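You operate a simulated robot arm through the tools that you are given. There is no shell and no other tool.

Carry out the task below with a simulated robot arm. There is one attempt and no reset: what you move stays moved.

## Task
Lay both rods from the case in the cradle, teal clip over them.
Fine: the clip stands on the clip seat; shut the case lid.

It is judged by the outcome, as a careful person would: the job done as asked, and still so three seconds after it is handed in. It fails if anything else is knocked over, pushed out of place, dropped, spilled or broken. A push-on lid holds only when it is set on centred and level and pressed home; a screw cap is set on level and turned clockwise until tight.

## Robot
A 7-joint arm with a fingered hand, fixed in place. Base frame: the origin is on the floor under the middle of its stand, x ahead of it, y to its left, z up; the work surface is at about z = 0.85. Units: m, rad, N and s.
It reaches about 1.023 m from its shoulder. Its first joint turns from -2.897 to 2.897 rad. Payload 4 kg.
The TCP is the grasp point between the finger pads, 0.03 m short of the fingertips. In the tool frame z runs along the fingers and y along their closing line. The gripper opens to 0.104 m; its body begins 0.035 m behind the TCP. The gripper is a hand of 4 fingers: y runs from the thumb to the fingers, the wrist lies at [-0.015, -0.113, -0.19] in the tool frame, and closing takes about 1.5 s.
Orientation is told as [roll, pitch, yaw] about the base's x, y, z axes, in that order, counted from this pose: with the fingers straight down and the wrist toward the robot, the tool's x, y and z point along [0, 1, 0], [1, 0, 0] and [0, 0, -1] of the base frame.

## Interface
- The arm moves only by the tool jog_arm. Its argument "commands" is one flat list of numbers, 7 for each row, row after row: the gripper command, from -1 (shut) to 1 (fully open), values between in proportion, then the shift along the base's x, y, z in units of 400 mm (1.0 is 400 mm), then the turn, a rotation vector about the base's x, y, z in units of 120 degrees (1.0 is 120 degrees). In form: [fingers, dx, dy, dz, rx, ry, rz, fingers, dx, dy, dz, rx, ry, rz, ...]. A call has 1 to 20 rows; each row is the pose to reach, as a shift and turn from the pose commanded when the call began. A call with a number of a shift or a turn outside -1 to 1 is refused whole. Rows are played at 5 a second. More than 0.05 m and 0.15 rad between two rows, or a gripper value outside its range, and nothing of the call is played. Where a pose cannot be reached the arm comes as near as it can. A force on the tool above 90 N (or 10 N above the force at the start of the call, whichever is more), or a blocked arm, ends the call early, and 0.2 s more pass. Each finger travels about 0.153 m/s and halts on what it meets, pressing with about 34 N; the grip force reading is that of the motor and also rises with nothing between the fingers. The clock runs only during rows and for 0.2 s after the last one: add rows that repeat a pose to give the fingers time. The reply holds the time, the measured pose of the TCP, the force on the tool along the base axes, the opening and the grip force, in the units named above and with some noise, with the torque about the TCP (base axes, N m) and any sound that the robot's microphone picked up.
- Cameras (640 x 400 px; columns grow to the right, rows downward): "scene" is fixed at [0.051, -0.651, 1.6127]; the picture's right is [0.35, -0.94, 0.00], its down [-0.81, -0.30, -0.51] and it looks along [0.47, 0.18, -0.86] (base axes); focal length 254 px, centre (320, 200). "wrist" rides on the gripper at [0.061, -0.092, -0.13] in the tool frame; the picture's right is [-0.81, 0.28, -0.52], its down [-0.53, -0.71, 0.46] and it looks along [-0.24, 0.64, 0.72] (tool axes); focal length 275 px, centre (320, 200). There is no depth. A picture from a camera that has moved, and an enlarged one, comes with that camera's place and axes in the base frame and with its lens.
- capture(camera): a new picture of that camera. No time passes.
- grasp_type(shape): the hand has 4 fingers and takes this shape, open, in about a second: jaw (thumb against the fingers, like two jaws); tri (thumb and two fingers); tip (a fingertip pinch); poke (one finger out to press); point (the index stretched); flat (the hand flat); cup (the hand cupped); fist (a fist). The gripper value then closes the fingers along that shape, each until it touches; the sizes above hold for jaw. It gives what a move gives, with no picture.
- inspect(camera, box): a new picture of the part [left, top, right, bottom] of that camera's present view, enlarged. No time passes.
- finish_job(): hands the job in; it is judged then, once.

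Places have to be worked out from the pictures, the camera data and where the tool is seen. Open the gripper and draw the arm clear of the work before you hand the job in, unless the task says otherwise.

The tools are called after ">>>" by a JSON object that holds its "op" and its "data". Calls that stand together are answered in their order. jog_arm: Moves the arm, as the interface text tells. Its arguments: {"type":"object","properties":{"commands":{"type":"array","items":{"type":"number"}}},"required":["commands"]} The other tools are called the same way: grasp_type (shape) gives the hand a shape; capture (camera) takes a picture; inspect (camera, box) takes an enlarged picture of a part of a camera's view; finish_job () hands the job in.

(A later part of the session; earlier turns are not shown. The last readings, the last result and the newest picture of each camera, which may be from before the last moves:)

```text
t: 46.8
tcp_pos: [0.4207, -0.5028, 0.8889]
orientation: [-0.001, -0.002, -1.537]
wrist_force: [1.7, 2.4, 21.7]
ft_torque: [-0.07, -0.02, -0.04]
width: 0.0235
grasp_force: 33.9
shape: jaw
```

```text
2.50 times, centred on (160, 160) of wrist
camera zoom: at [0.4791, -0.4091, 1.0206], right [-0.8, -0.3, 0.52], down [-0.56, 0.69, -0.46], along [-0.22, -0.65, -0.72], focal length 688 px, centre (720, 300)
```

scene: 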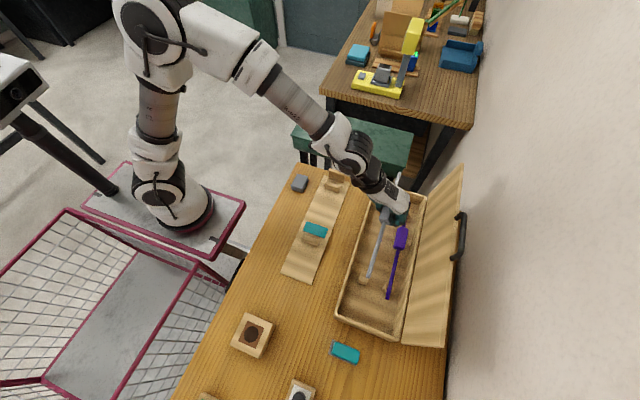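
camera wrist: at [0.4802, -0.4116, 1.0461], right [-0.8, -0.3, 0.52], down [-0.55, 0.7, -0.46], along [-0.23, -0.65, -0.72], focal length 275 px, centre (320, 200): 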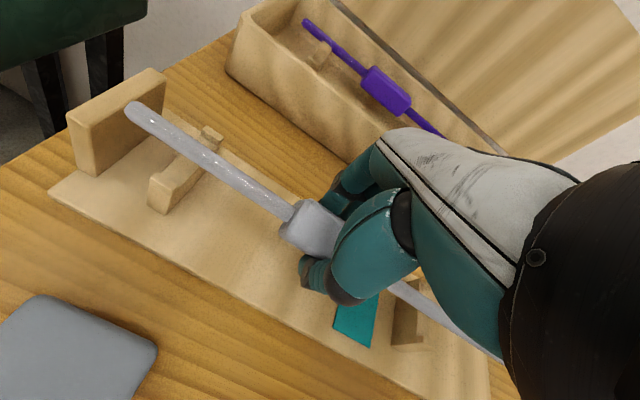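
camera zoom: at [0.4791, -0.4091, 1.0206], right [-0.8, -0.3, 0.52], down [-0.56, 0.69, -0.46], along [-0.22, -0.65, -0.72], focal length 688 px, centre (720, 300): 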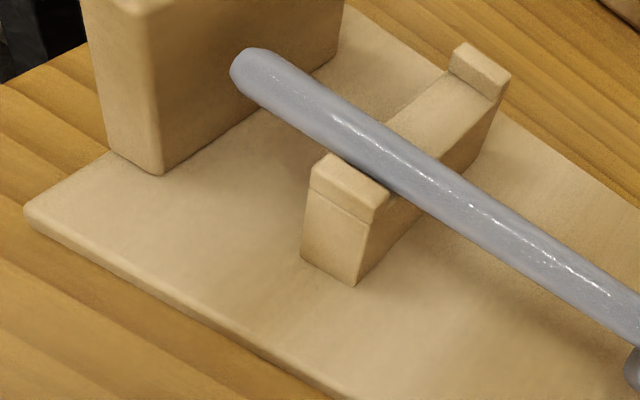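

About 22 N of contact with almost no torque means the rod rests on both supports. I'll relieve 1.5 mm, release, then rise clear.

>>> {"op": "jog_arm", "data": {"commands": [-1, 0, 0, 0.004, 0, 0, 0, -0.6, 0, 0, 0.004, 0, 0, 0, -0.3, 0, 0, 0.004, 0, 0, 0, -0.1, 0, 0, 0.004, 0, 0, 0, 0.1, 0, 0, 0.004, 0, 0, 0, 0.1, 0, 0, 0.004, 0, 0, 0]}}

>>> {"op": "inspect", "data": {"camera": "scene", "box": [280, 155, 360, 285]}}

>>> {"op": "capture", "data": {"camera": "wrist"}}

```text
t: 48.2
tcp_pos: [0.4201, -0.5041, 0.8897]
orientation: [0.001, 0.0, -1.536]
wrist_force: [-0.5, -0.3, 0.2]
ft_torque: [0.01, 0.01, 0.0]
width: 0.0567
grasp_force: 0.1
shape: jaw
```

```text
3.08 times, centred on (320, 220) of scene
camera zoom: at [0.051, -0.651, 1.6127], right [0.35, -0.94, 0.0], down [-0.81, -0.3, -0.51], along [0.47, 0.18, -0.86], focal length 782 px, centre (320, 138)
```

zoom: 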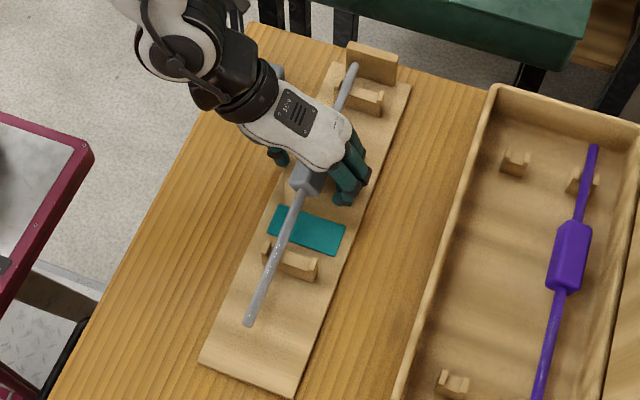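

```text
taken
camera wrist: at [0.4794, -0.4096, 1.022], right [-0.8, -0.3, 0.52], down [-0.56, 0.69, -0.46], along [-0.22, -0.65, -0.72], focal length 275 px, centre (320, 200)
```

wrist: 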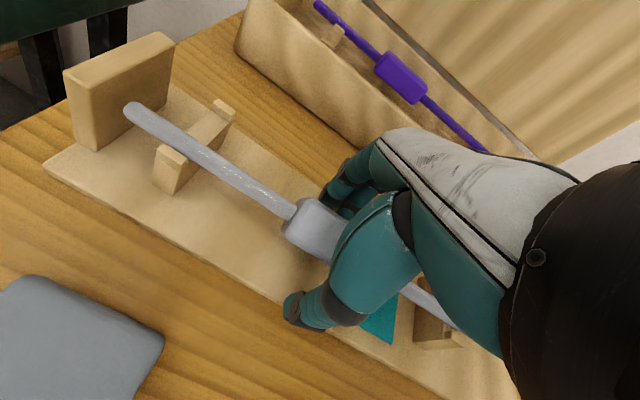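

The grey rod stays in place with the hand open around it. I'll rise straight up and look at both the cradle and the purple rod.

>>> {"op": "jog_arm", "data": {"commands": [0.1, 0, 0, 0.05, 0, 0, 0, 0.1, 0, 0, 0.12, 0, 0, 0, 0.1, 0, 0, 0.2, 0, 0, 0, 0.1, 0, 0, 0.3, 0, 0, 0, 0.1, 0, 0, 0.4, 0, 0, 0, 0.1, 0, -0.1, 0.42, 0, 0, -0.005, 0.1, 0, -0.2, 0.42, 0, 0, -0.01, 0.1, 0, -0.3, 0.42, 0, 0, -0.0165, 0.1, 0, -0.3, 0.42, 0, 0, -0.0165]}}

>>> {"op": "inspect", "data": {"camera": "scene", "box": [270, 150, 370, 290]}}

>>> {"op": "capture", "data": {"camera": "wrist"}}

>>> {"op": "inspect", "data": {"camera": "scene", "box": [340, 180, 440, 310]}}

```text
t: 50.2
tcp_pos: [0.4224, -0.6245, 1.0595]
orientation: [0.001, 0.0, -1.568]
wrist_force: [0.1, 1.0, 0.2]
ft_torque: [0.0, 0.02, -0.02]
width: 0.0568
grasp_force: 0.0
shape: jaw
```

```text
2.86 times, centred on (320, 220) of scene
camera zoom: at [0.051, -0.651, 1.6127], right [0.35, -0.94, 0.0], down [-0.81, -0.3, -0.51], along [0.47, 0.18, -0.86], focal length 726 px, centre (320, 143)
```

zoom: 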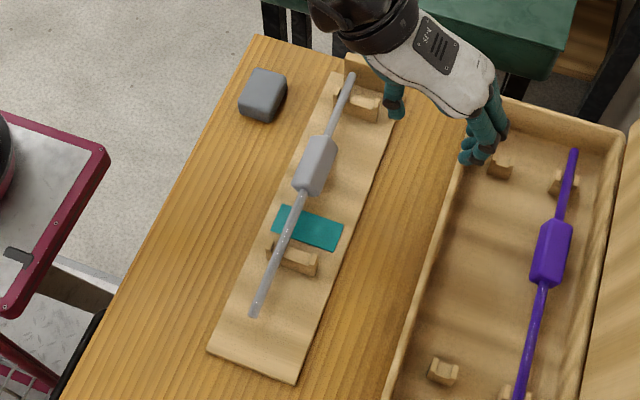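

```text
taken
camera wrist: at [0.4845, -0.5312, 1.1914], right [-0.81, -0.28, 0.52], down [-0.53, 0.71, -0.46], along [-0.24, -0.64, -0.72], focal length 275 px, centre (320, 200)
```

wrist: 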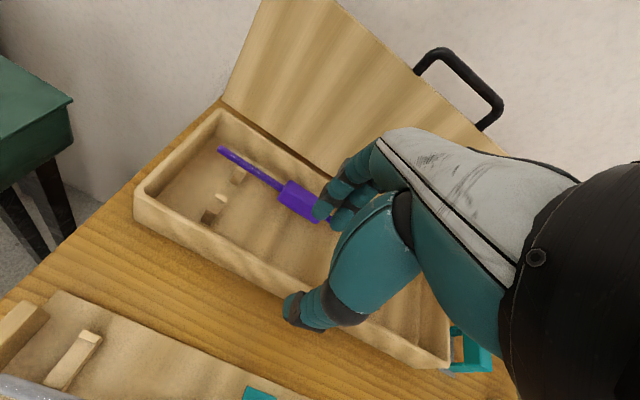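

```text
3.08 times, centred on (390, 245) of scene
camera zoom: at [0.051, -0.651, 1.6127], right [0.35, -0.94, 0.0], down [-0.81, -0.3, -0.51], along [0.47, 0.18, -0.86], focal length 782 px, centre (105, 62)
```

zoom: 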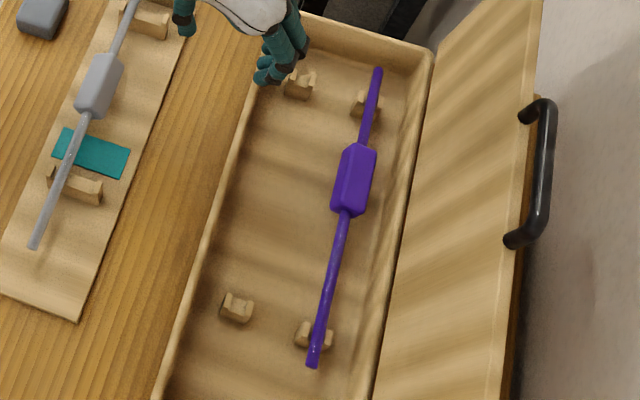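

The grey rod sits in the cradle with its sleeve clear of the teal seat. The purple rod (y ≈ -0.777, x 0.22–0.54) rolled a little. For the second rod a digit must fit between the two rods, so I'll pinch the purple rod's bare shaft just beside the sleeve with "tri". I'm moving above it with a 10° tilt.

>>> {"op": "grasp_type", "data": {"shape": "tri"}}

>>> {"op": "jog_arm", "data": {"commands": [0.5, -0.03, -0.06, -0.02, -0.014, 0, 0, 0.0, -0.06, -0.12, -0.05, -0.028, 0, 0, -0.2, -0.09, -0.19, -0.075, -0.042, 0, 0, -0.35, -0.12, -0.25, -0.1, -0.056, 0, 0, -0.35, -0.155, -0.31, -0.125, -0.07, 0, 0, -0.35, -0.186, -0.3725, -0.149, -0.0833, 0, 0, -0.35, -0.186, -0.3725, -0.149, -0.0833, 0, 0]}}

>>> {"op": "capture", "data": {"camera": "wrist"}}

>>> {"op": "inspect", "data": {"camera": "scene", "box": [340, 180, 440, 310]}}

```text
t: 51.1
tcp_pos: [0.4219, -0.6244, 1.0598]
orientation: [0.001, 0.001, -1.572]
wrist_force: [0.2, -0.3, -0.3]
ft_torque: [0.01, -0.02, 0.01]
width: 0.1041
grasp_force: 0.0
shape: tri
```

```text
t: 52.7
tcp_pos: [0.3467, -0.7731, 0.9988]
orientation: [0.001, -0.176, -1.572]
wrist_force: [0.3, 1.0, -0.3]
ft_torque: [0.0, 0.02, 0.03]
width: 0.0341
grasp_force: 0.0
shape: tri
```

```text
taken
camera wrist: at [0.4082, -0.6595, 1.1127], right [-0.81, -0.18, 0.56], down [-0.53, 0.62, -0.57], along [-0.24, -0.76, -0.6], focal length 275 px, centre (320, 200)
```

wrist: 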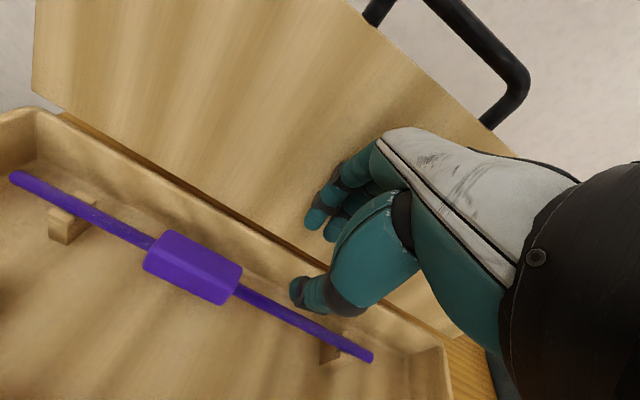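

```text
3.08 times, centred on (390, 245) of scene
camera zoom: at [0.051, -0.651, 1.6127], right [0.35, -0.94, 0.0], down [-0.81, -0.3, -0.51], along [0.47, 0.18, -0.86], focal length 782 px, centre (105, 62)
```

zoom: 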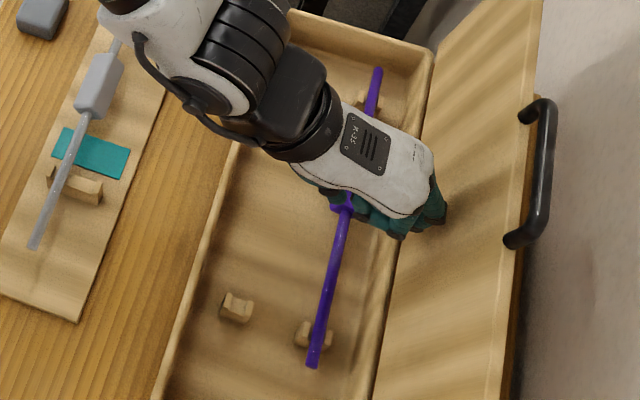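

Both cameras now agree on the purple rod: z ≈ 0.89, y ≈ -0.777, sleeve near face at x ≈ 0.367. The knuckles would pass close to the lid, so I'll tilt to 18° and descend to just above the rod.

>>> {"op": "jog_arm", "data": {"commands": [-0.35, 0.003, 0.006, 0, -0.0333, 0, 0, -0.35, 0.003, 0.006, -0.04, -0.0667, 0, 0, -0.35, 0.003, 0.006, -0.08, -0.0667, 0, 0, -0.35, 0.003, 0.006, -0.12, -0.0667, 0, 0, -0.35, 0.003, 0.006, -0.16, -0.0667, 0, 0, -0.35, 0.003, 0.006, -0.16, -0.0667, 0, 0]}}

>>> {"op": "inspect", "data": {"camera": "wrist", "box": [200, 150, 420, 350]}}

>>> {"op": "inspect", "data": {"camera": "scene", "box": [360, 200, 440, 290]}}

```text
t: 54.1
tcp_pos: [0.347, -0.7713, 0.9348]
orientation: [0.0, -0.313, -1.57]
wrist_force: [-0.5, 0.7, 0.5]
ft_torque: [0.0, 0.01, 0.0]
width: 0.0343
grasp_force: 0.0
shape: tri
```

```text
2.00 times, centred on (310, 250) of wrist
camera zoom: at [0.41, -0.6428, 1.0312], right [-0.81, -0.1, 0.58], down [-0.53, 0.54, -0.65], along [-0.24, -0.84, -0.49], focal length 551 px, centre (340, 100)
```

zoom: 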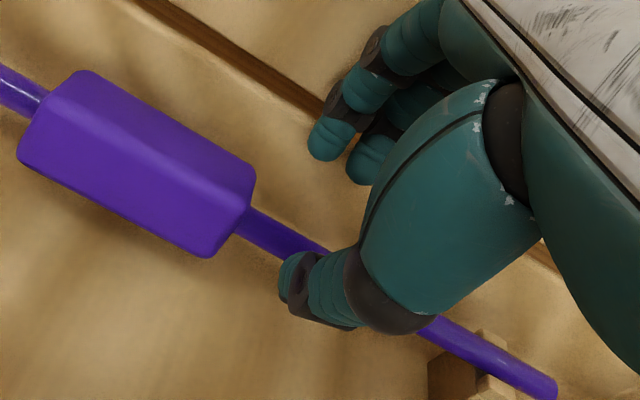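

```text
4.44 times, centred on (400, 245) of scene
camera zoom: at [0.051, -0.651, 1.6127], right [0.35, -0.94, 0.0], down [-0.81, -0.3, -0.51], along [0.47, 0.18, -0.86], focal length 1130 px, centre (-36, 0)
```

zoom: 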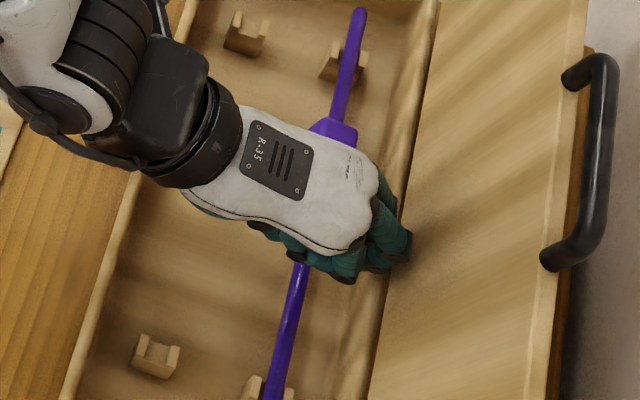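

Fingers are at x 0.34–0.358 behind the shaft and the thumb is in front, with about 8 mm to the lid. I'll shift 2 mm in -x and go down the last 26 mm.

>>> {"op": "jog_arm", "data": {"commands": [-0.35, -0.005, 0, -0.02, 0, 0, 0, -0.35, -0.005, 0, -0.045, 0, 0, 0, -0.35, -0.005, 0, -0.0645, 0, 0, 0, -0.35, -0.005, 0, -0.0645, 0, 0, 0]}}

>>> {"op": "inspect", "data": {"camera": "wrist", "box": [200, 150, 420, 350]}}

>>> {"op": "inspect", "data": {"camera": "scene", "box": [360, 200, 440, 290]}}

```text
t: 55.1
tcp_pos: [0.3444, -0.7705, 0.9094]
orientation: [-0.001, -0.314, -1.57]
wrist_force: [-0.3, 4.7, 0.9]
ft_torque: [-0.09, 0.0, -0.02]
width: 0.0334
grasp_force: 0.1
shape: tri
```

```text
2.00 times, centred on (310, 250) of wrist
camera zoom: at [0.4071, -0.6428, 1.0053], right [-0.81, -0.1, 0.58], down [-0.53, 0.54, -0.65], along [-0.24, -0.84, -0.49], focal length 551 px, centre (340, 100)
```

zoom: 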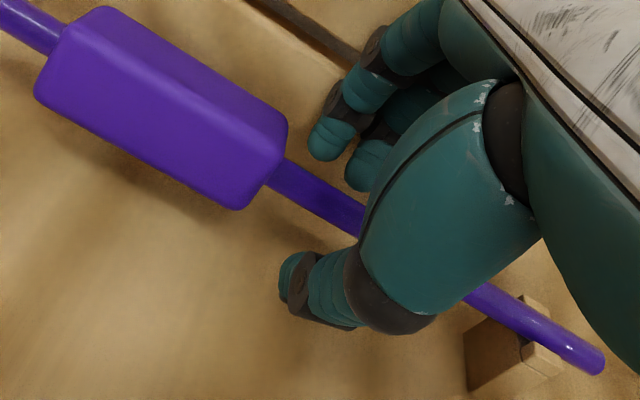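

```text
4.44 times, centred on (400, 245) of scene
camera zoom: at [0.051, -0.651, 1.6127], right [0.35, -0.94, 0.0], down [-0.81, -0.3, -0.51], along [0.47, 0.18, -0.86], focal length 1130 px, centre (-36, 0)
```

zoom: 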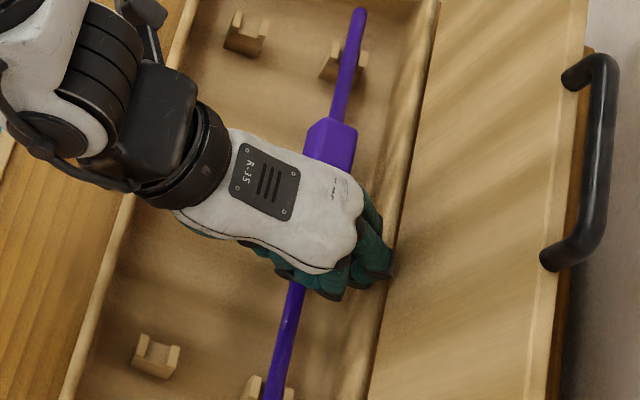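

Light 5 N touch behind the fingers; the shaft is centred between thumb and fingertips. I'll close gradually onto it.

>>> {"op": "jog_arm", "data": {"commands": [-0.45, 0, 0.003, 0, 0, 0, 0, -0.55, 0, 0.003, 0, 0, 0, 0, -0.65, 0, 0.003, 0, 0, 0, 0, -0.75, 0, 0.003, 0, 0, 0, 0, -0.85, 0, 0.003, 0, 0, 0, 0, -1, 0, 0.003, 0, 0, 0, 0, -1, 0, 0.003, 0, 0, 0, 0, -1, 0, 0.003, 0, 0, 0, 0]}}

>>> {"op": "inspect", "data": {"camera": "wrist", "box": [200, 150, 420, 350]}}

>>> {"op": "inspect", "data": {"camera": "scene", "box": [350, 190, 430, 310]}}

```text
t: 56.9
tcp_pos: [0.345, -0.7708, 0.9091]
orientation: [0.001, -0.314, -1.571]
wrist_force: [0.9, 0.0, -0.4]
ft_torque: [0.0, 0.02, 0.01]
width: 0.002
grasp_force: 34.2
shape: tri
```

```text
2.00 times, centred on (310, 250) of wrist
camera zoom: at [0.4073, -0.6417, 1.0055], right [-0.81, -0.1, 0.58], down [-0.53, 0.54, -0.65], along [-0.24, -0.84, -0.49], focal length 551 px, centre (340, 100)
```

zoom: 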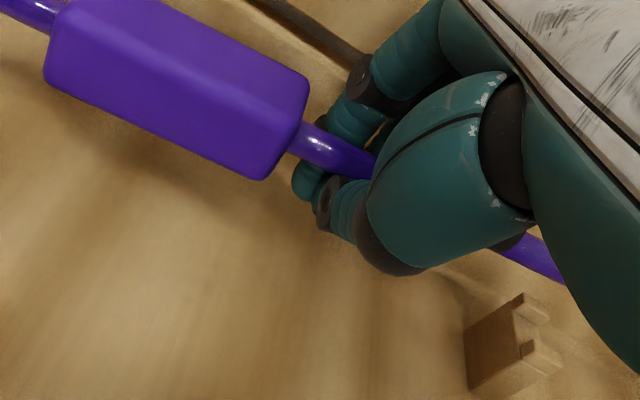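

```text
3.33 times, centred on (390, 250) of scene
camera zoom: at [0.051, -0.651, 1.6127], right [0.35, -0.94, 0.0], down [-0.81, -0.3, -0.51], along [0.47, 0.18, -0.86], focal length 847 px, centre (87, 33)
```

zoom: 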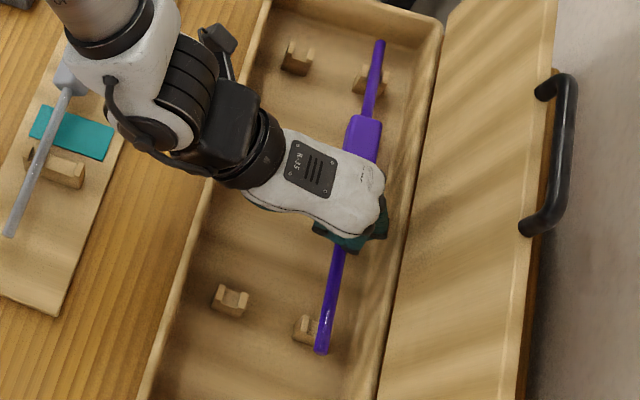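

The fingertips closed under the shaft (2 mm reading), so it may only be caged rather than pinched. I'll lift just 15 mm inside the case to see if it hangs level.

>>> {"op": "jog_arm", "data": {"commands": [-1, 0, 0, 0.012, 0, 0, 0, -1, 0, 0, 0.025, 0, 0, 0, -1, 0, 0, 0.0375, 0, 0, 0, -1, 0, 0, 0.0375, 0, 0, 0]}}

>>> {"op": "capture", "data": {"camera": "wrist"}}

>>> {"op": "inspect", "data": {"camera": "scene", "box": [350, 190, 430, 310]}}

```text
t: 57.9
tcp_pos: [0.3457, -0.7698, 0.9238]
orientation: [0.0, -0.314, -1.57]
wrist_force: [0.2, -0.2, -0.1]
ft_torque: [-0.02, 0.01, 0.0]
width: 0.0016
grasp_force: 33.6
shape: tri
```

```text
taken
camera wrist: at [0.4079, -0.6416, 1.0207], right [-0.81, -0.1, 0.58], down [-0.53, 0.54, -0.65], along [-0.24, -0.84, -0.49], focal length 275 px, centre (320, 200)
```

wrist: 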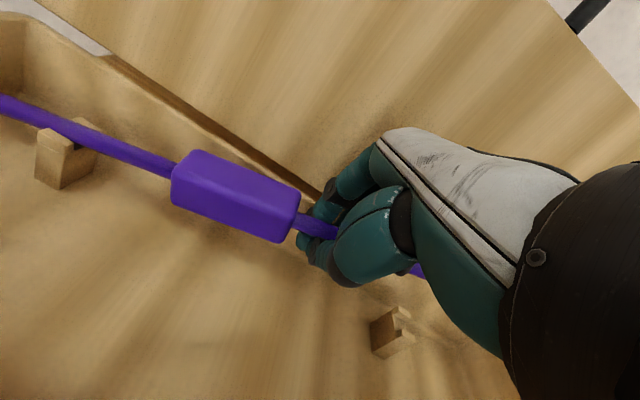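

```text
3.33 times, centred on (390, 250) of scene
camera zoom: at [0.051, -0.651, 1.6127], right [0.35, -0.94, 0.0], down [-0.81, -0.3, -0.51], along [0.47, 0.18, -0.86], focal length 847 px, centre (87, 33)
```

zoom: 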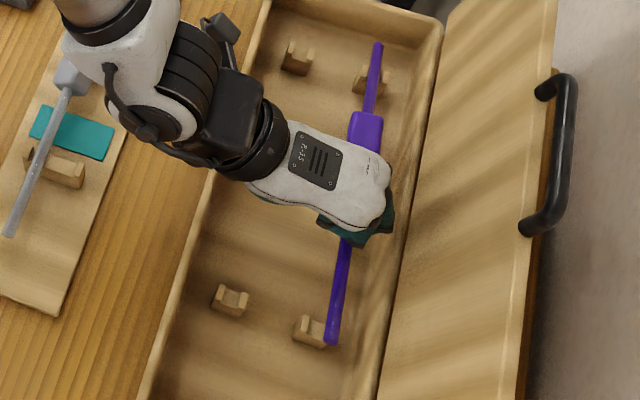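

>>> {"op": "inspect", "data": {"camera": "wrist", "box": [0, 60, 240, 240]}}

>>> {"op": "inspect", "data": {"camera": "scene", "box": [370, 190, 420, 230]}}

>>> {"op": "inspect", "data": {"camera": "scene", "box": [370, 260, 420, 300]}}

>>> {"op": "inspect", "data": {"camera": "wrist", "box": [260, 160, 460, 370]}}

```text
2.22 times, centred on (120, 150) of wrist
camera zoom: at [0.4079, -0.6416, 1.0207], right [-0.81, -0.1, 0.58], down [-0.53, 0.54, -0.65], along [-0.24, -0.84, -0.49], focal length 612 px, centre (764, 311)
```

zoom: 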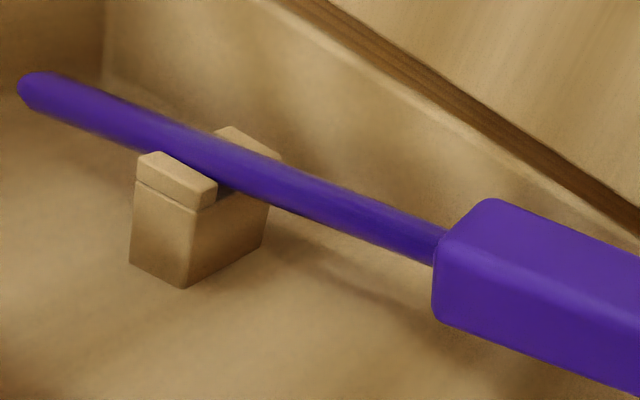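

```text
10.00 times, centred on (395, 210) of scene
camera zoom: at [0.051, -0.651, 1.6127], right [0.35, -0.94, 0.0], down [-0.81, -0.3, -0.51], along [0.47, 0.18, -0.86], focal length 2542 px, centre (-430, 100)
```

zoom: 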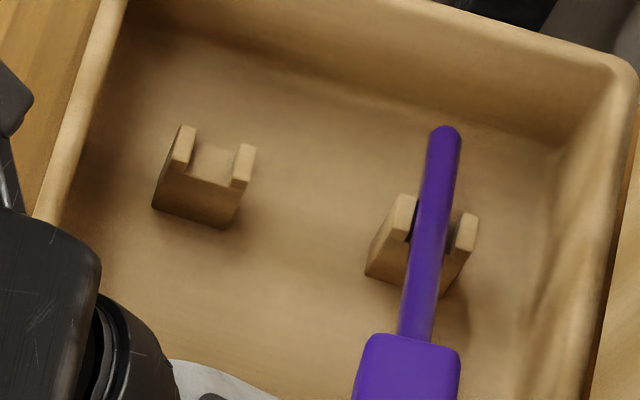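

```text
10.00 times, centred on (395, 280) of scene
camera zoom: at [0.051, -0.651, 1.6127], right [0.35, -0.94, 0.0], down [-0.81, -0.3, -0.51], along [0.47, 0.18, -0.86], focal length 2542 px, centre (-430, -600)
```

zoom: 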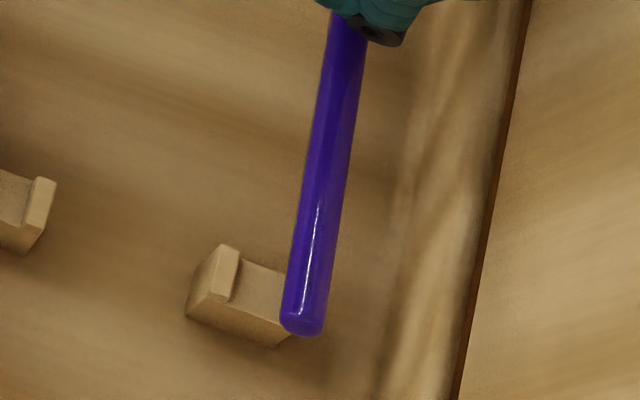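

```text
1.90 times, centred on (360, 265) of wrist
camera zoom: at [0.4079, -0.6416, 1.0207], right [-0.81, -0.1, 0.58], down [-0.53, 0.54, -0.65], along [-0.24, -0.84, -0.49], focal length 524 px, centre (244, 76)
```

zoom: 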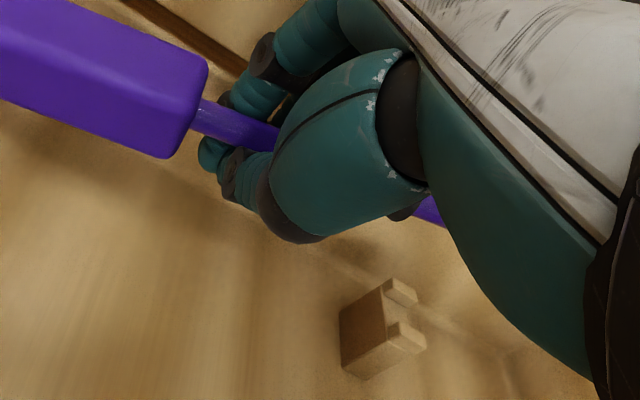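

The small rests are U-shaped like the cradle; the far end is still in its rest while the near end rose. I'll lift another 30 mm to see at what tilt the shaft hangs, since I can level it by tilting the hand.

>>> {"op": "jog_arm", "data": {"commands": [-1, 0, 0, 0.02, 0, 0, 0, -1, 0, 0, 0.04, 0, 0, 0, -1, 0, 0, 0.06, 0, 0, 0, -1, 0, 0, 0.075, 0, 0, 0, -1, 0, 0, 0.075, 0, 0, 0]}}

>>> {"op": "capture", "data": {"camera": "wrist"}}

>>> {"op": "inspect", "data": {"camera": "scene", "box": [350, 180, 430, 310]}}

```text
t: 59.1
tcp_pos: [0.3454, -0.769, 0.9544]
orientation: [0.001, -0.313, -1.571]
wrist_force: [0.8, 0.2, -0.9]
ft_torque: [-0.01, 0.06, -0.03]
width: 0.0019
grasp_force: 34.3
shape: tri
```

```text
taken
camera wrist: at [0.4077, -0.641, 1.0512], right [-0.81, -0.1, 0.58], down [-0.53, 0.54, -0.65], along [-0.24, -0.84, -0.49], focal length 275 px, centre (320, 200)
```

wrist: 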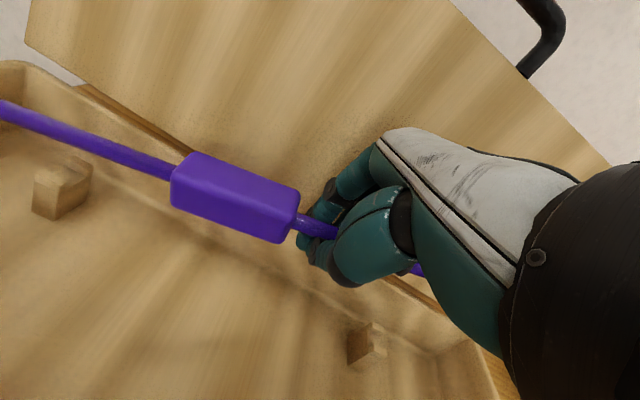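

```text
3.08 times, centred on (390, 245) of scene
camera zoom: at [0.051, -0.651, 1.6127], right [0.35, -0.94, 0.0], down [-0.81, -0.3, -0.51], along [0.47, 0.18, -0.86], focal length 782 px, centre (105, 62)
```

zoom: 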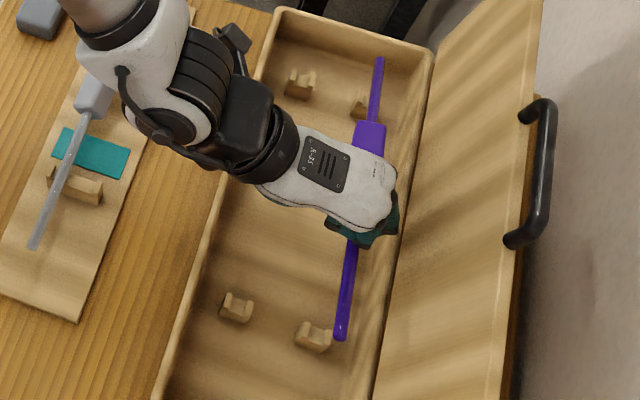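

The purple rod lifts off cleanly and stays fixed relative to the hand, about 12° far-end-down, with its axis at TCP height. I'll raise it and rotate the hand about -y by 12.3° to level it.

>>> {"op": "jog_arm", "data": {"commands": [-1, 0, 0.01, 0.05, 0, -0.02, 0, -1, 0, 0.03, 0.1, 0, -0.045, 0, -1, 0, 0.05, 0.15, 0, -0.07, 0, -1, 0, 0.07, 0.2, 0, -0.09, 0, -1, 0, 0.1, 0.22, 0, -0.1025, 0, -1, 0, 0.1, 0.22, 0, -0.1025, 0]}}

>>> {"op": "capture", "data": {"camera": "wrist"}}

>>> {"op": "inspect", "data": {"camera": "scene", "box": [330, 140, 430, 300]}}

```text
t: 60.5
tcp_pos: [0.3455, -0.7283, 1.0422]
orientation: [0.225, -0.306, -1.64]
wrist_force: [-0.7, -0.2, -0.7]
ft_torque: [0.0, 0.04, -0.01]
width: 0.0018
grasp_force: 33.7
shape: tri
```

```text
taken
camera wrist: at [0.3861, -0.6002, 1.1491], right [-0.91, -0.1, 0.39], down [-0.38, 0.54, -0.75], along [-0.13, -0.84, -0.53], focal length 275 px, centre (320, 200)
```

wrist: 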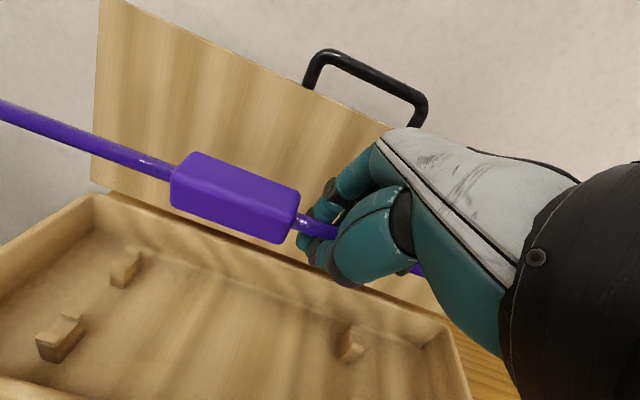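

```text
2.50 times, centred on (380, 220) of scene
camera zoom: at [0.051, -0.651, 1.6127], right [0.35, -0.94, 0.0], down [-0.81, -0.3, -0.51], along [0.47, 0.18, -0.86], focal length 636 px, centre (170, 150)
```

zoom: 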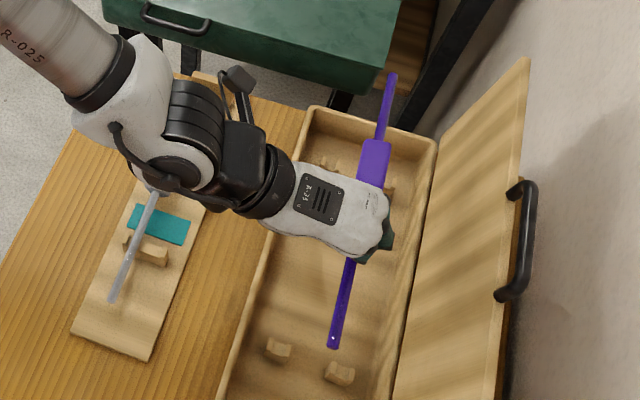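

The purple rod is level now (z ≈ 1.045 along its length), yawed about +1°, with its sleeve rolled about 22°. I'll roll the hand +20° to square the sleeve and make the thumb vertical, trim the yaw, and carry it above the cradle's -y half.

>>> {"op": "jog_arm", "data": {"commands": [-1, 0.003, 0.07, 0.0, 0.02, 0, -0.001, -1, 0.006, 0.15, 0.0, 0.045, 0, -0.003, -1, 0.01, 0.23, 0.0, 0.07, 0, -0.005, -1, 0.015, 0.31, 0.0, 0.1, 0, -0.007, -1, 0.02, 0.39, 0, 0.13, 0, -0.009, -1, 0.025, 0.46, 0, 0.15, 0, -0.01, -1, 0.025, 0.505, 0, 0.1667, 0, -0.01, -1, 0.025, 0.505, 0, 0.1667, 0, -0.01]}}

>>> {"op": "capture", "data": {"camera": "wrist"}}

>>> {"op": "inspect", "data": {"camera": "scene", "box": [270, 140, 370, 290]}}

```text
t: 62.3
tcp_pos: [0.3544, -0.5278, 1.0408]
orientation: [0.198, 0.042, -1.656]
wrist_force: [-0.1, 0.3, -1.1]
ft_torque: [-0.01, 0.05, 0.0]
width: 0.0016
grasp_force: 33.9
shape: tri
```

```text
taken
camera wrist: at [0.3977, -0.4441, 1.1861], right [-0.92, -0.21, 0.34], down [-0.37, 0.77, -0.52], along [-0.15, -0.6, -0.78], focal length 275 px, centre (320, 200)
```

wrist: 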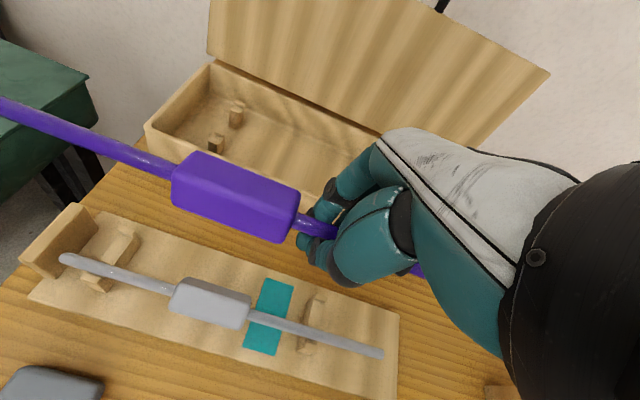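

```text
2.67 times, centred on (320, 215) of scene
camera zoom: at [0.051, -0.651, 1.6127], right [0.35, -0.94, 0.0], down [-0.81, -0.3, -0.51], along [0.47, 0.18, -0.86], focal length 678 px, centre (320, 160)
```

zoom: 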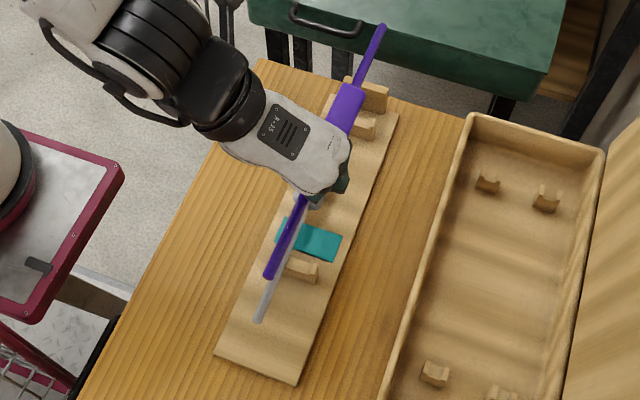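

The purple rod is over the -y half (y ≈ -0.533 at the grip) with about -1.3° yaw. The grey rod is angled slightly the other way but is inside the U. I'll add 1° yaw and lower until the fingertips are level with the top of the grey rod.

>>> {"op": "jog_arm", "data": {"commands": [-1, 0, 0, -0.06, 0, 0, 0.004, -1, 0, 0, -0.12, 0, 0, 0.008, -1, 0, 0, -0.18, 0, 0, 0.008, -1, 0, 0, -0.24, 0, 0, 0.008, -1, 0, 0, -0.285, 0, 0, 0.008, -1, 0, 0, -0.285, 0, 0, 0.008]}}

>>> {"op": "capture", "data": {"camera": "wrist"}}

>>> {"op": "inspect", "data": {"camera": "scene", "box": [280, 150, 360, 285]}}

>>> {"op": "inspect", "data": {"camera": "scene", "box": [290, 210, 340, 250]}}

>>> {"op": "inspect", "data": {"camera": "wrist", "box": [0, 80, 220, 240]}}

```text
t: 63.7
tcp_pos: [0.3538, -0.5259, 0.9281]
orientation: [0.199, 0.042, -1.642]
wrist_force: [-0.1, 0.0, 0.3]
ft_torque: [0.02, 0.02, 0.02]
width: 0.0013
grasp_force: 34.3
shape: tri
```

```text
taken
camera wrist: at [0.3956, -0.4421, 1.0721], right [-0.91, -0.23, 0.34], down [-0.38, 0.76, -0.52], along [-0.14, -0.6, -0.78], focal length 275 px, centre (320, 200)
```

wrist: 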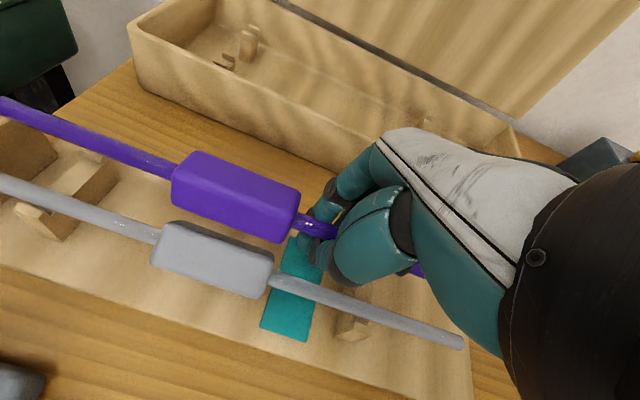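

```text
2.96 times, centred on (320, 218) of scene
camera zoom: at [0.051, -0.651, 1.6127], right [0.35, -0.94, 0.0], down [-0.81, -0.3, -0.51], along [0.47, 0.18, -0.86], focal length 753 px, centre (320, 148)
```

zoom: 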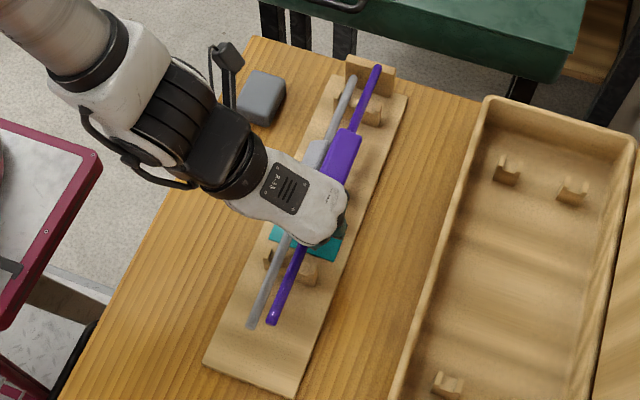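

```text
10.00 times, centred on (315, 230) of scene
camera zoom: at [0.051, -0.651, 1.6127], right [0.35, -0.94, 0.0], down [-0.81, -0.3, -0.51], along [0.47, 0.18, -0.86], focal length 2542 px, centre (370, -100)
```

zoom: 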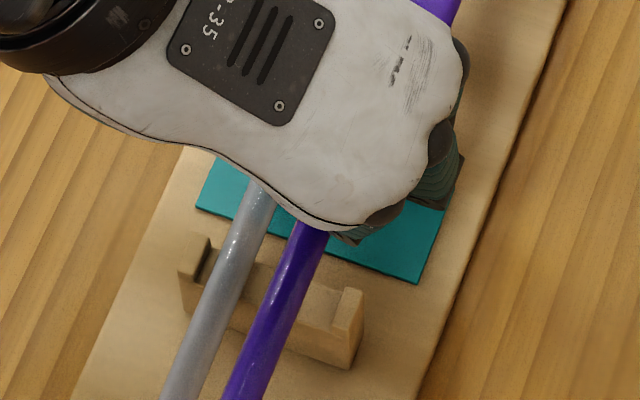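

```text
2.50 times, centred on (110, 160) of wrist
camera zoom: at [0.3956, -0.4421, 1.0721], right [-0.91, -0.23, 0.34], down [-0.38, 0.76, -0.52], along [-0.14, -0.6, -0.78], focal length 688 px, centre (845, 300)
```

zoom: 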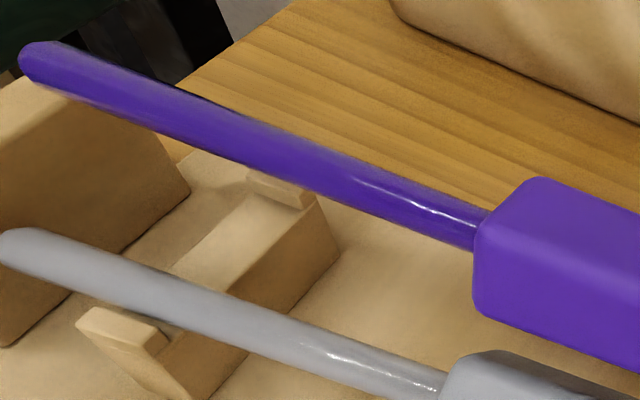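

>>> {"op": "inspect", "data": {"camera": "wrist", "box": [240, 180, 400, 320]}}

```text
2.86 times, centred on (320, 250) of wrist
camera zoom: at [0.3956, -0.4421, 1.0721], right [-0.91, -0.23, 0.34], down [-0.38, 0.76, -0.52], along [-0.14, -0.6, -0.78], focal length 786 px, centre (320, 57)
```

zoom: 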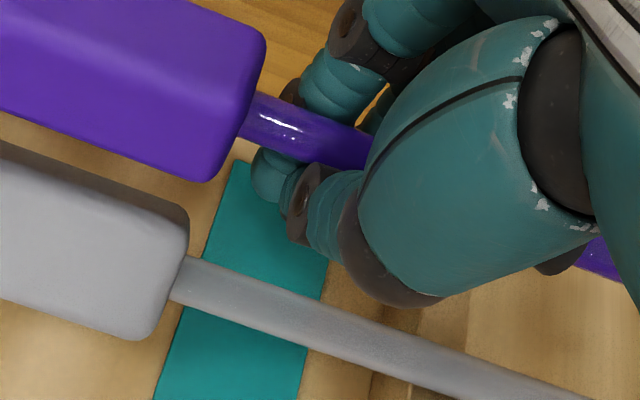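

Thumb tip clears the grey rod by about 4 mm at present. It will ease the grey rod toward its own ear as I go down, which is fine. I'll lower in small steps and watch forces, stopping with the purple rod about 15 mm above its seat.

>>> {"op": "jog_arm", "data": {"commands": [-1, 0, -0.0025, -0.015, 0, 0, 0, -1, 0, -0.0025, -0.03, 0, 0, 0, -1, 0, -0.0025, -0.045, 0, 0, 0, -1, 0, -0.0025, -0.058, 0, 0, 0, -1, 0, -0.0025, -0.058, 0, 0, 0]}}

>>> {"op": "capture", "data": {"camera": "wrist"}}

>>> {"op": "inspect", "data": {"camera": "scene", "box": [290, 210, 340, 250]}}

>>> {"op": "inspect", "data": {"camera": "scene", "box": [310, 155, 370, 205]}}

```text
t: 64.9
tcp_pos: [0.3547, -0.5284, 0.9068]
orientation: [0.198, 0.04, -1.64]
wrist_force: [-0.9, 0.0, -0.4]
ft_torque: [-0.01, 0.02, 0.0]
width: 0.0015
grasp_force: 33.7
shape: tri
```

```text
taken
camera wrist: at [0.3959, -0.444, 1.0502], right [-0.91, -0.23, 0.34], down [-0.38, 0.76, -0.52], along [-0.14, -0.6, -0.78], focal length 275 px, centre (320, 200)
```

wrist: 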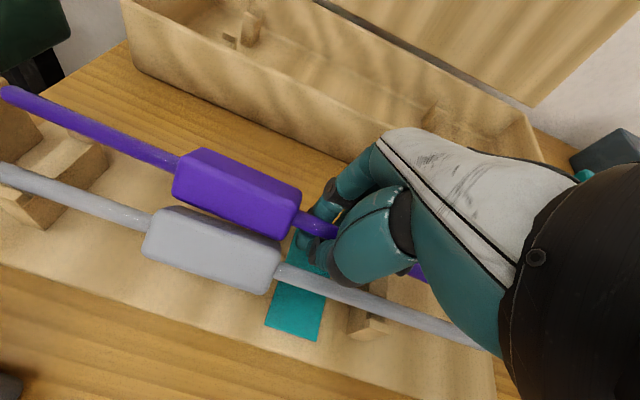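

```text
10.00 times, centred on (315, 230) of scene
camera zoom: at [0.051, -0.651, 1.6127], right [0.35, -0.94, 0.0], down [-0.81, -0.3, -0.51], along [0.47, 0.18, -0.86], focal length 2542 px, centre (370, -100)
```

zoom: 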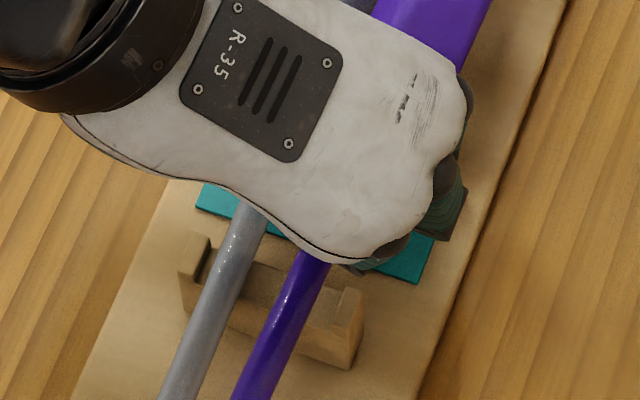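

```text
8.00 times, centred on (340, 180) of scene
camera zoom: at [0.051, -0.651, 1.6127], right [0.35, -0.94, 0.0], down [-0.81, -0.3, -0.51], along [0.47, 0.18, -0.86], focal length 2034 px, centre (160, 360)
```

zoom: 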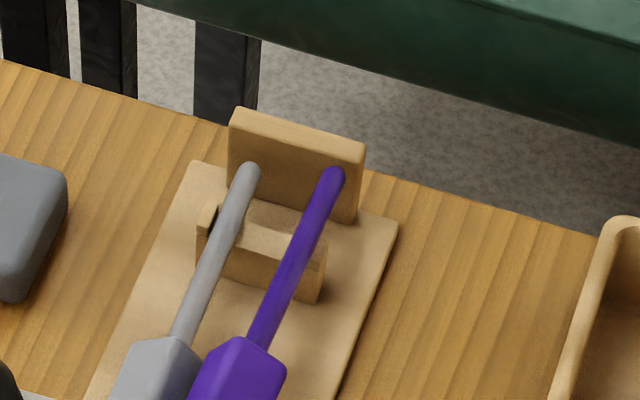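

>>> {"op": "inspect", "data": {"camera": "wrist", "box": [110, 120, 350, 320]}}

>>> {"op": "inspect", "data": {"camera": "scene", "box": [300, 160, 370, 215]}}

>>> {"op": "inspect", "data": {"camera": "wrist", "box": [0, 60, 220, 240]}}

```text
2.00 times, centred on (230, 220) of wrist
camera zoom: at [0.3959, -0.444, 1.0502], right [-0.91, -0.23, 0.34], down [-0.38, 0.76, -0.52], along [-0.14, -0.6, -0.78], focal length 551 px, centre (500, 160)
```

zoom: 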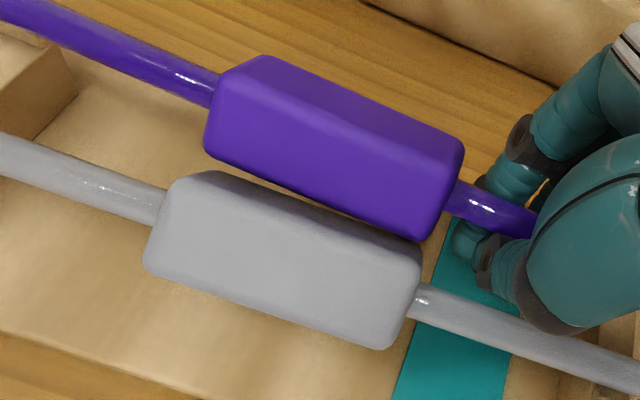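

```text
7.27 times, centred on (335, 188) of scene
camera zoom: at [0.051, -0.651, 1.6127], right [0.35, -0.94, 0.0], down [-0.81, -0.3, -0.51], along [0.47, 0.18, -0.86], focal length 1849 px, centre (211, 291)
```

zoom: 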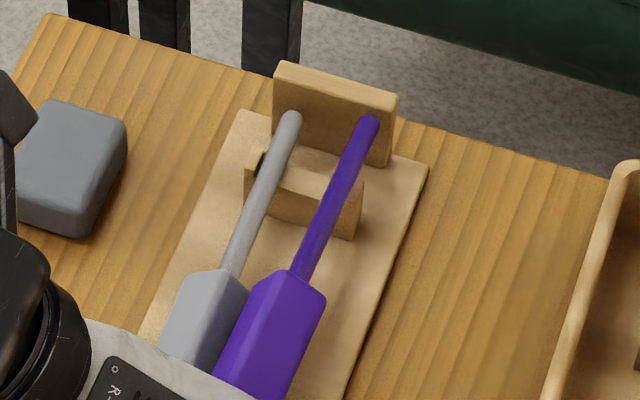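

```text
2.22 times, centred on (110, 150) of wrist
camera zoom: at [0.3959, -0.444, 1.0502], right [-0.91, -0.23, 0.34], down [-0.38, 0.76, -0.52], along [-0.14, -0.6, -0.78], focal length 612 px, centre (787, 311)
```

zoom: 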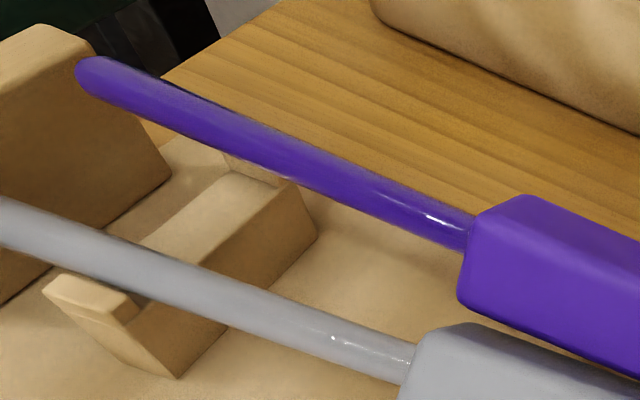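

>>> {"op": "inspect", "data": {"camera": "scene", "box": [315, 190, 350, 215]}}

>>> {"op": "inspect", "data": {"camera": "wrist", "box": [150, 140, 310, 300]}}

```text
16.00 times, centred on (332, 202) of scene
camera zoom: at [0.051, -0.651, 1.6127], right [0.35, -0.94, 0.0], down [-0.81, -0.3, -0.51], along [0.47, 0.18, -0.86], focal length 4067 px, centre (120, 160)
```

zoom: 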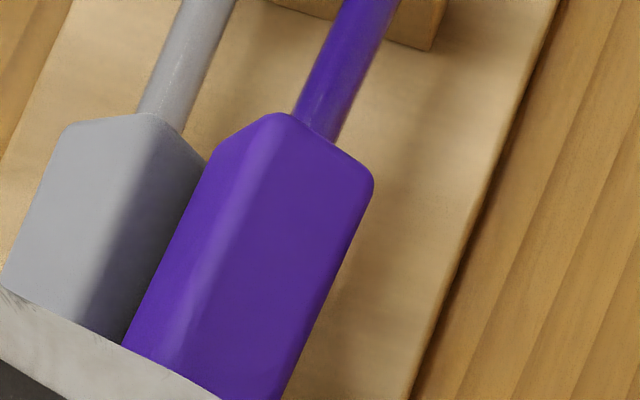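

```text
2.50 times, centred on (230, 220) of wrist
camera zoom: at [0.3959, -0.444, 1.0502], right [-0.91, -0.23, 0.34], down [-0.38, 0.76, -0.52], along [-0.14, -0.6, -0.78], focal length 688 px, centre (545, 150)
```

zoom: 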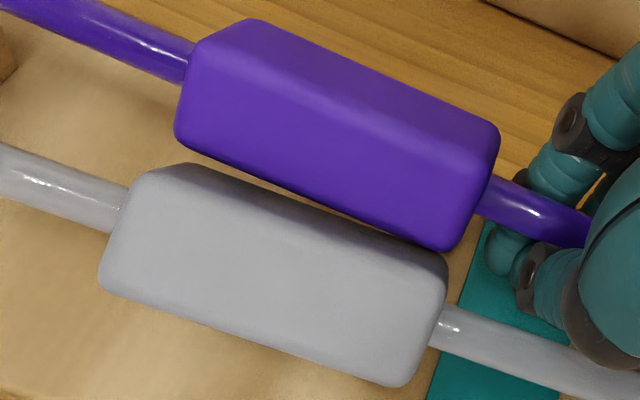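

Zooming in shows both sleeves are rolled boxes: purple about +20° because I over-rotated, grey turned by contact. Their corners met and yawed the purple rod, pushing its far end toward -y. I'll raise 15 mm, take back 12° of roll, add 1.9° yaw, and re-check.

>>> {"op": "jog_arm", "data": {"commands": [-1, 0, 0, 0.02, 0, 0, 0, -1, 0, 0, 0.04, -0.02, 0, 0.004, -1, 0, -0.001, 0.045, -0.05, 0, 0.008, -1, 0, -0.002, 0.045, -0.08, 0, 0.012, -1, 0, -0.003, 0.045, -0.1, 0, 0.016, -1, 0, -0.003, 0.045, -0.1, 0, 0.016]}}

>>> {"op": "capture", "data": {"camera": "wrist"}}

>>> {"op": "inspect", "data": {"camera": "scene", "box": [300, 160, 370, 215]}}

>>> {"op": "inspect", "data": {"camera": "scene", "box": [290, 210, 340, 250]}}

```text
t: 66.3
tcp_pos: [0.3578, -0.5477, 0.9255]
orientation: [0.208, -0.168, -1.608]
wrist_force: [-0.1, -0.2, -1.5]
ft_torque: [0.01, 0.04, 0.02]
width: 0.0017
grasp_force: 33.8
shape: tri
out of reach, approached as far as the arm can: row 4, 5, 6
```

```text
taken
camera wrist: at [0.3968, -0.4341, 1.0498], right [-0.91, -0.18, 0.38], down [-0.4, 0.63, -0.67], along [-0.12, -0.76, -0.64], focal length 275 px, centre (320, 200)
```

wrist: 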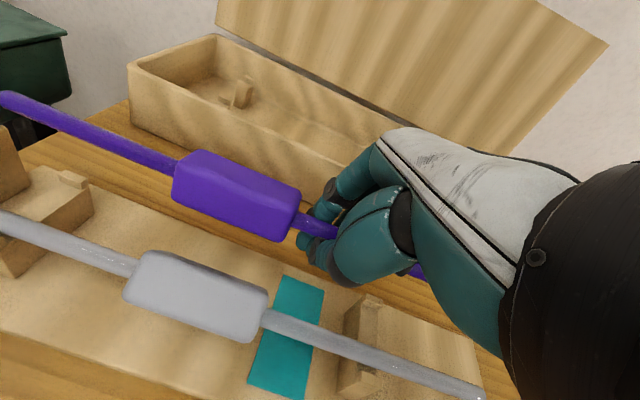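

```text
7.27 times, centred on (335, 188) of scene
camera zoom: at [0.051, -0.651, 1.6127], right [0.35, -0.94, 0.0], down [-0.81, -0.3, -0.51], along [0.47, 0.18, -0.86], focal length 1849 px, centre (211, 291)
```

zoom: 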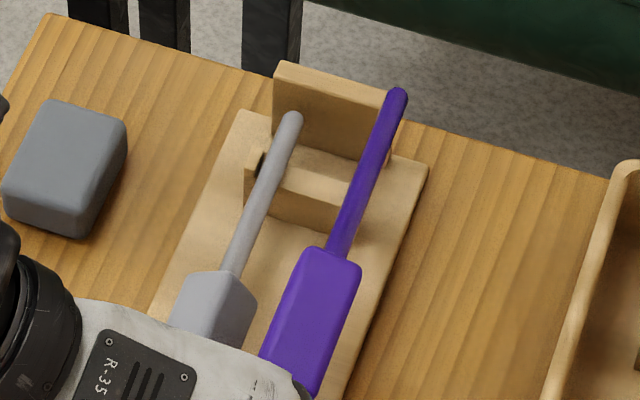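

```text
10.00 times, centred on (315, 230) of scene
camera zoom: at [0.051, -0.651, 1.6127], right [0.35, -0.94, 0.0], down [-0.81, -0.3, -0.51], along [0.47, 0.18, -0.86], focal length 2542 px, centre (370, -100)
```

zoom: 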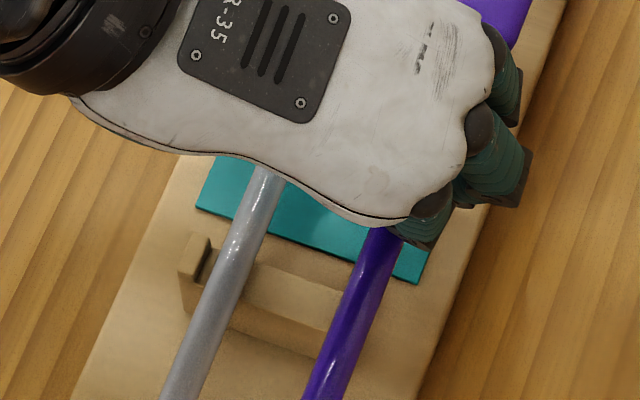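

The arm couldn't reach the full tilt there, so the TCP ended at y -0.548, but the purple rod is now level, well yawed and nearly square. I'll take back half the tilt (+6.6°) without shifting and see where the TCP settles.

>>> {"op": "jog_arm", "data": {"commands": [-1, 0, 0, 0, 0.02, 0, 0, -1, 0, 0, 0, 0.04, 0, 0, -1, 0, 0, 0, 0.055, 0, 0, -1, 0, 0, 0, 0.055, 0, 0]}}

>>> {"op": "capture", "data": {"camera": "wrist"}}

>>> {"op": "inspect", "data": {"camera": "scene", "box": [300, 160, 370, 215]}}

>>> {"op": "inspect", "data": {"camera": "scene", "box": [290, 210, 340, 250]}}

```text
t: 67.3
tcp_pos: [0.3578, -0.5479, 0.9264]
orientation: [0.205, -0.05, -1.607]
wrist_force: [0.6, -0.8, -1.4]
ft_torque: [0.0, 0.02, 0.01]
width: 0.0016
grasp_force: 34.3
shape: tri
```

```text
taken
camera wrist: at [0.3962, -0.4493, 1.0623], right [-0.91, -0.22, 0.36], down [-0.4, 0.7, -0.59], along [-0.12, -0.68, -0.72], focal length 275 px, centre (320, 200)
```

wrist: 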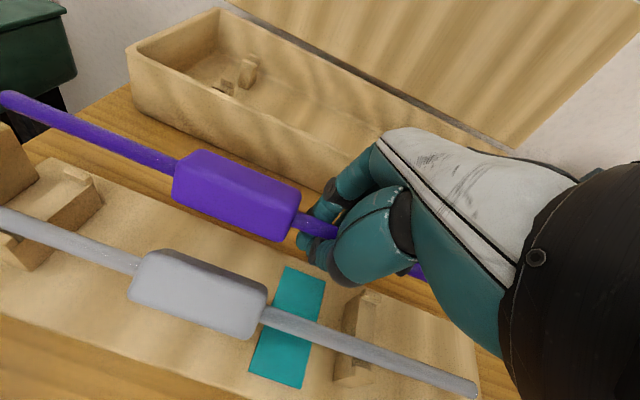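

```text
7.27 times, centred on (335, 188) of scene
camera zoom: at [0.051, -0.651, 1.6127], right [0.35, -0.94, 0.0], down [-0.81, -0.3, -0.51], along [0.47, 0.18, -0.86], focal length 1849 px, centre (211, 291)
```

zoom: 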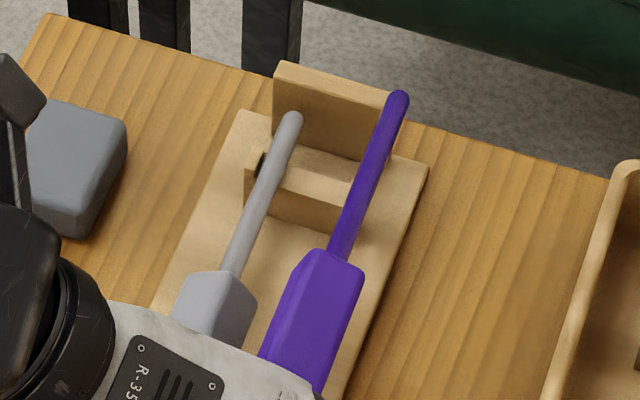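

```text
10.00 times, centred on (315, 230) of scene
camera zoom: at [0.051, -0.651, 1.6127], right [0.35, -0.94, 0.0], down [-0.81, -0.3, -0.51], along [0.47, 0.18, -0.86], focal length 2542 px, centre (370, -100)
```

zoom: 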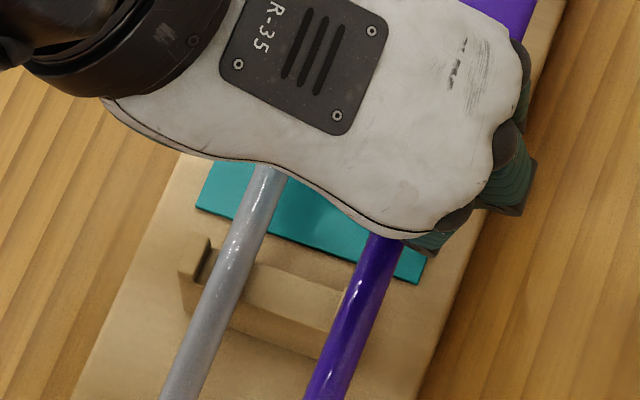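

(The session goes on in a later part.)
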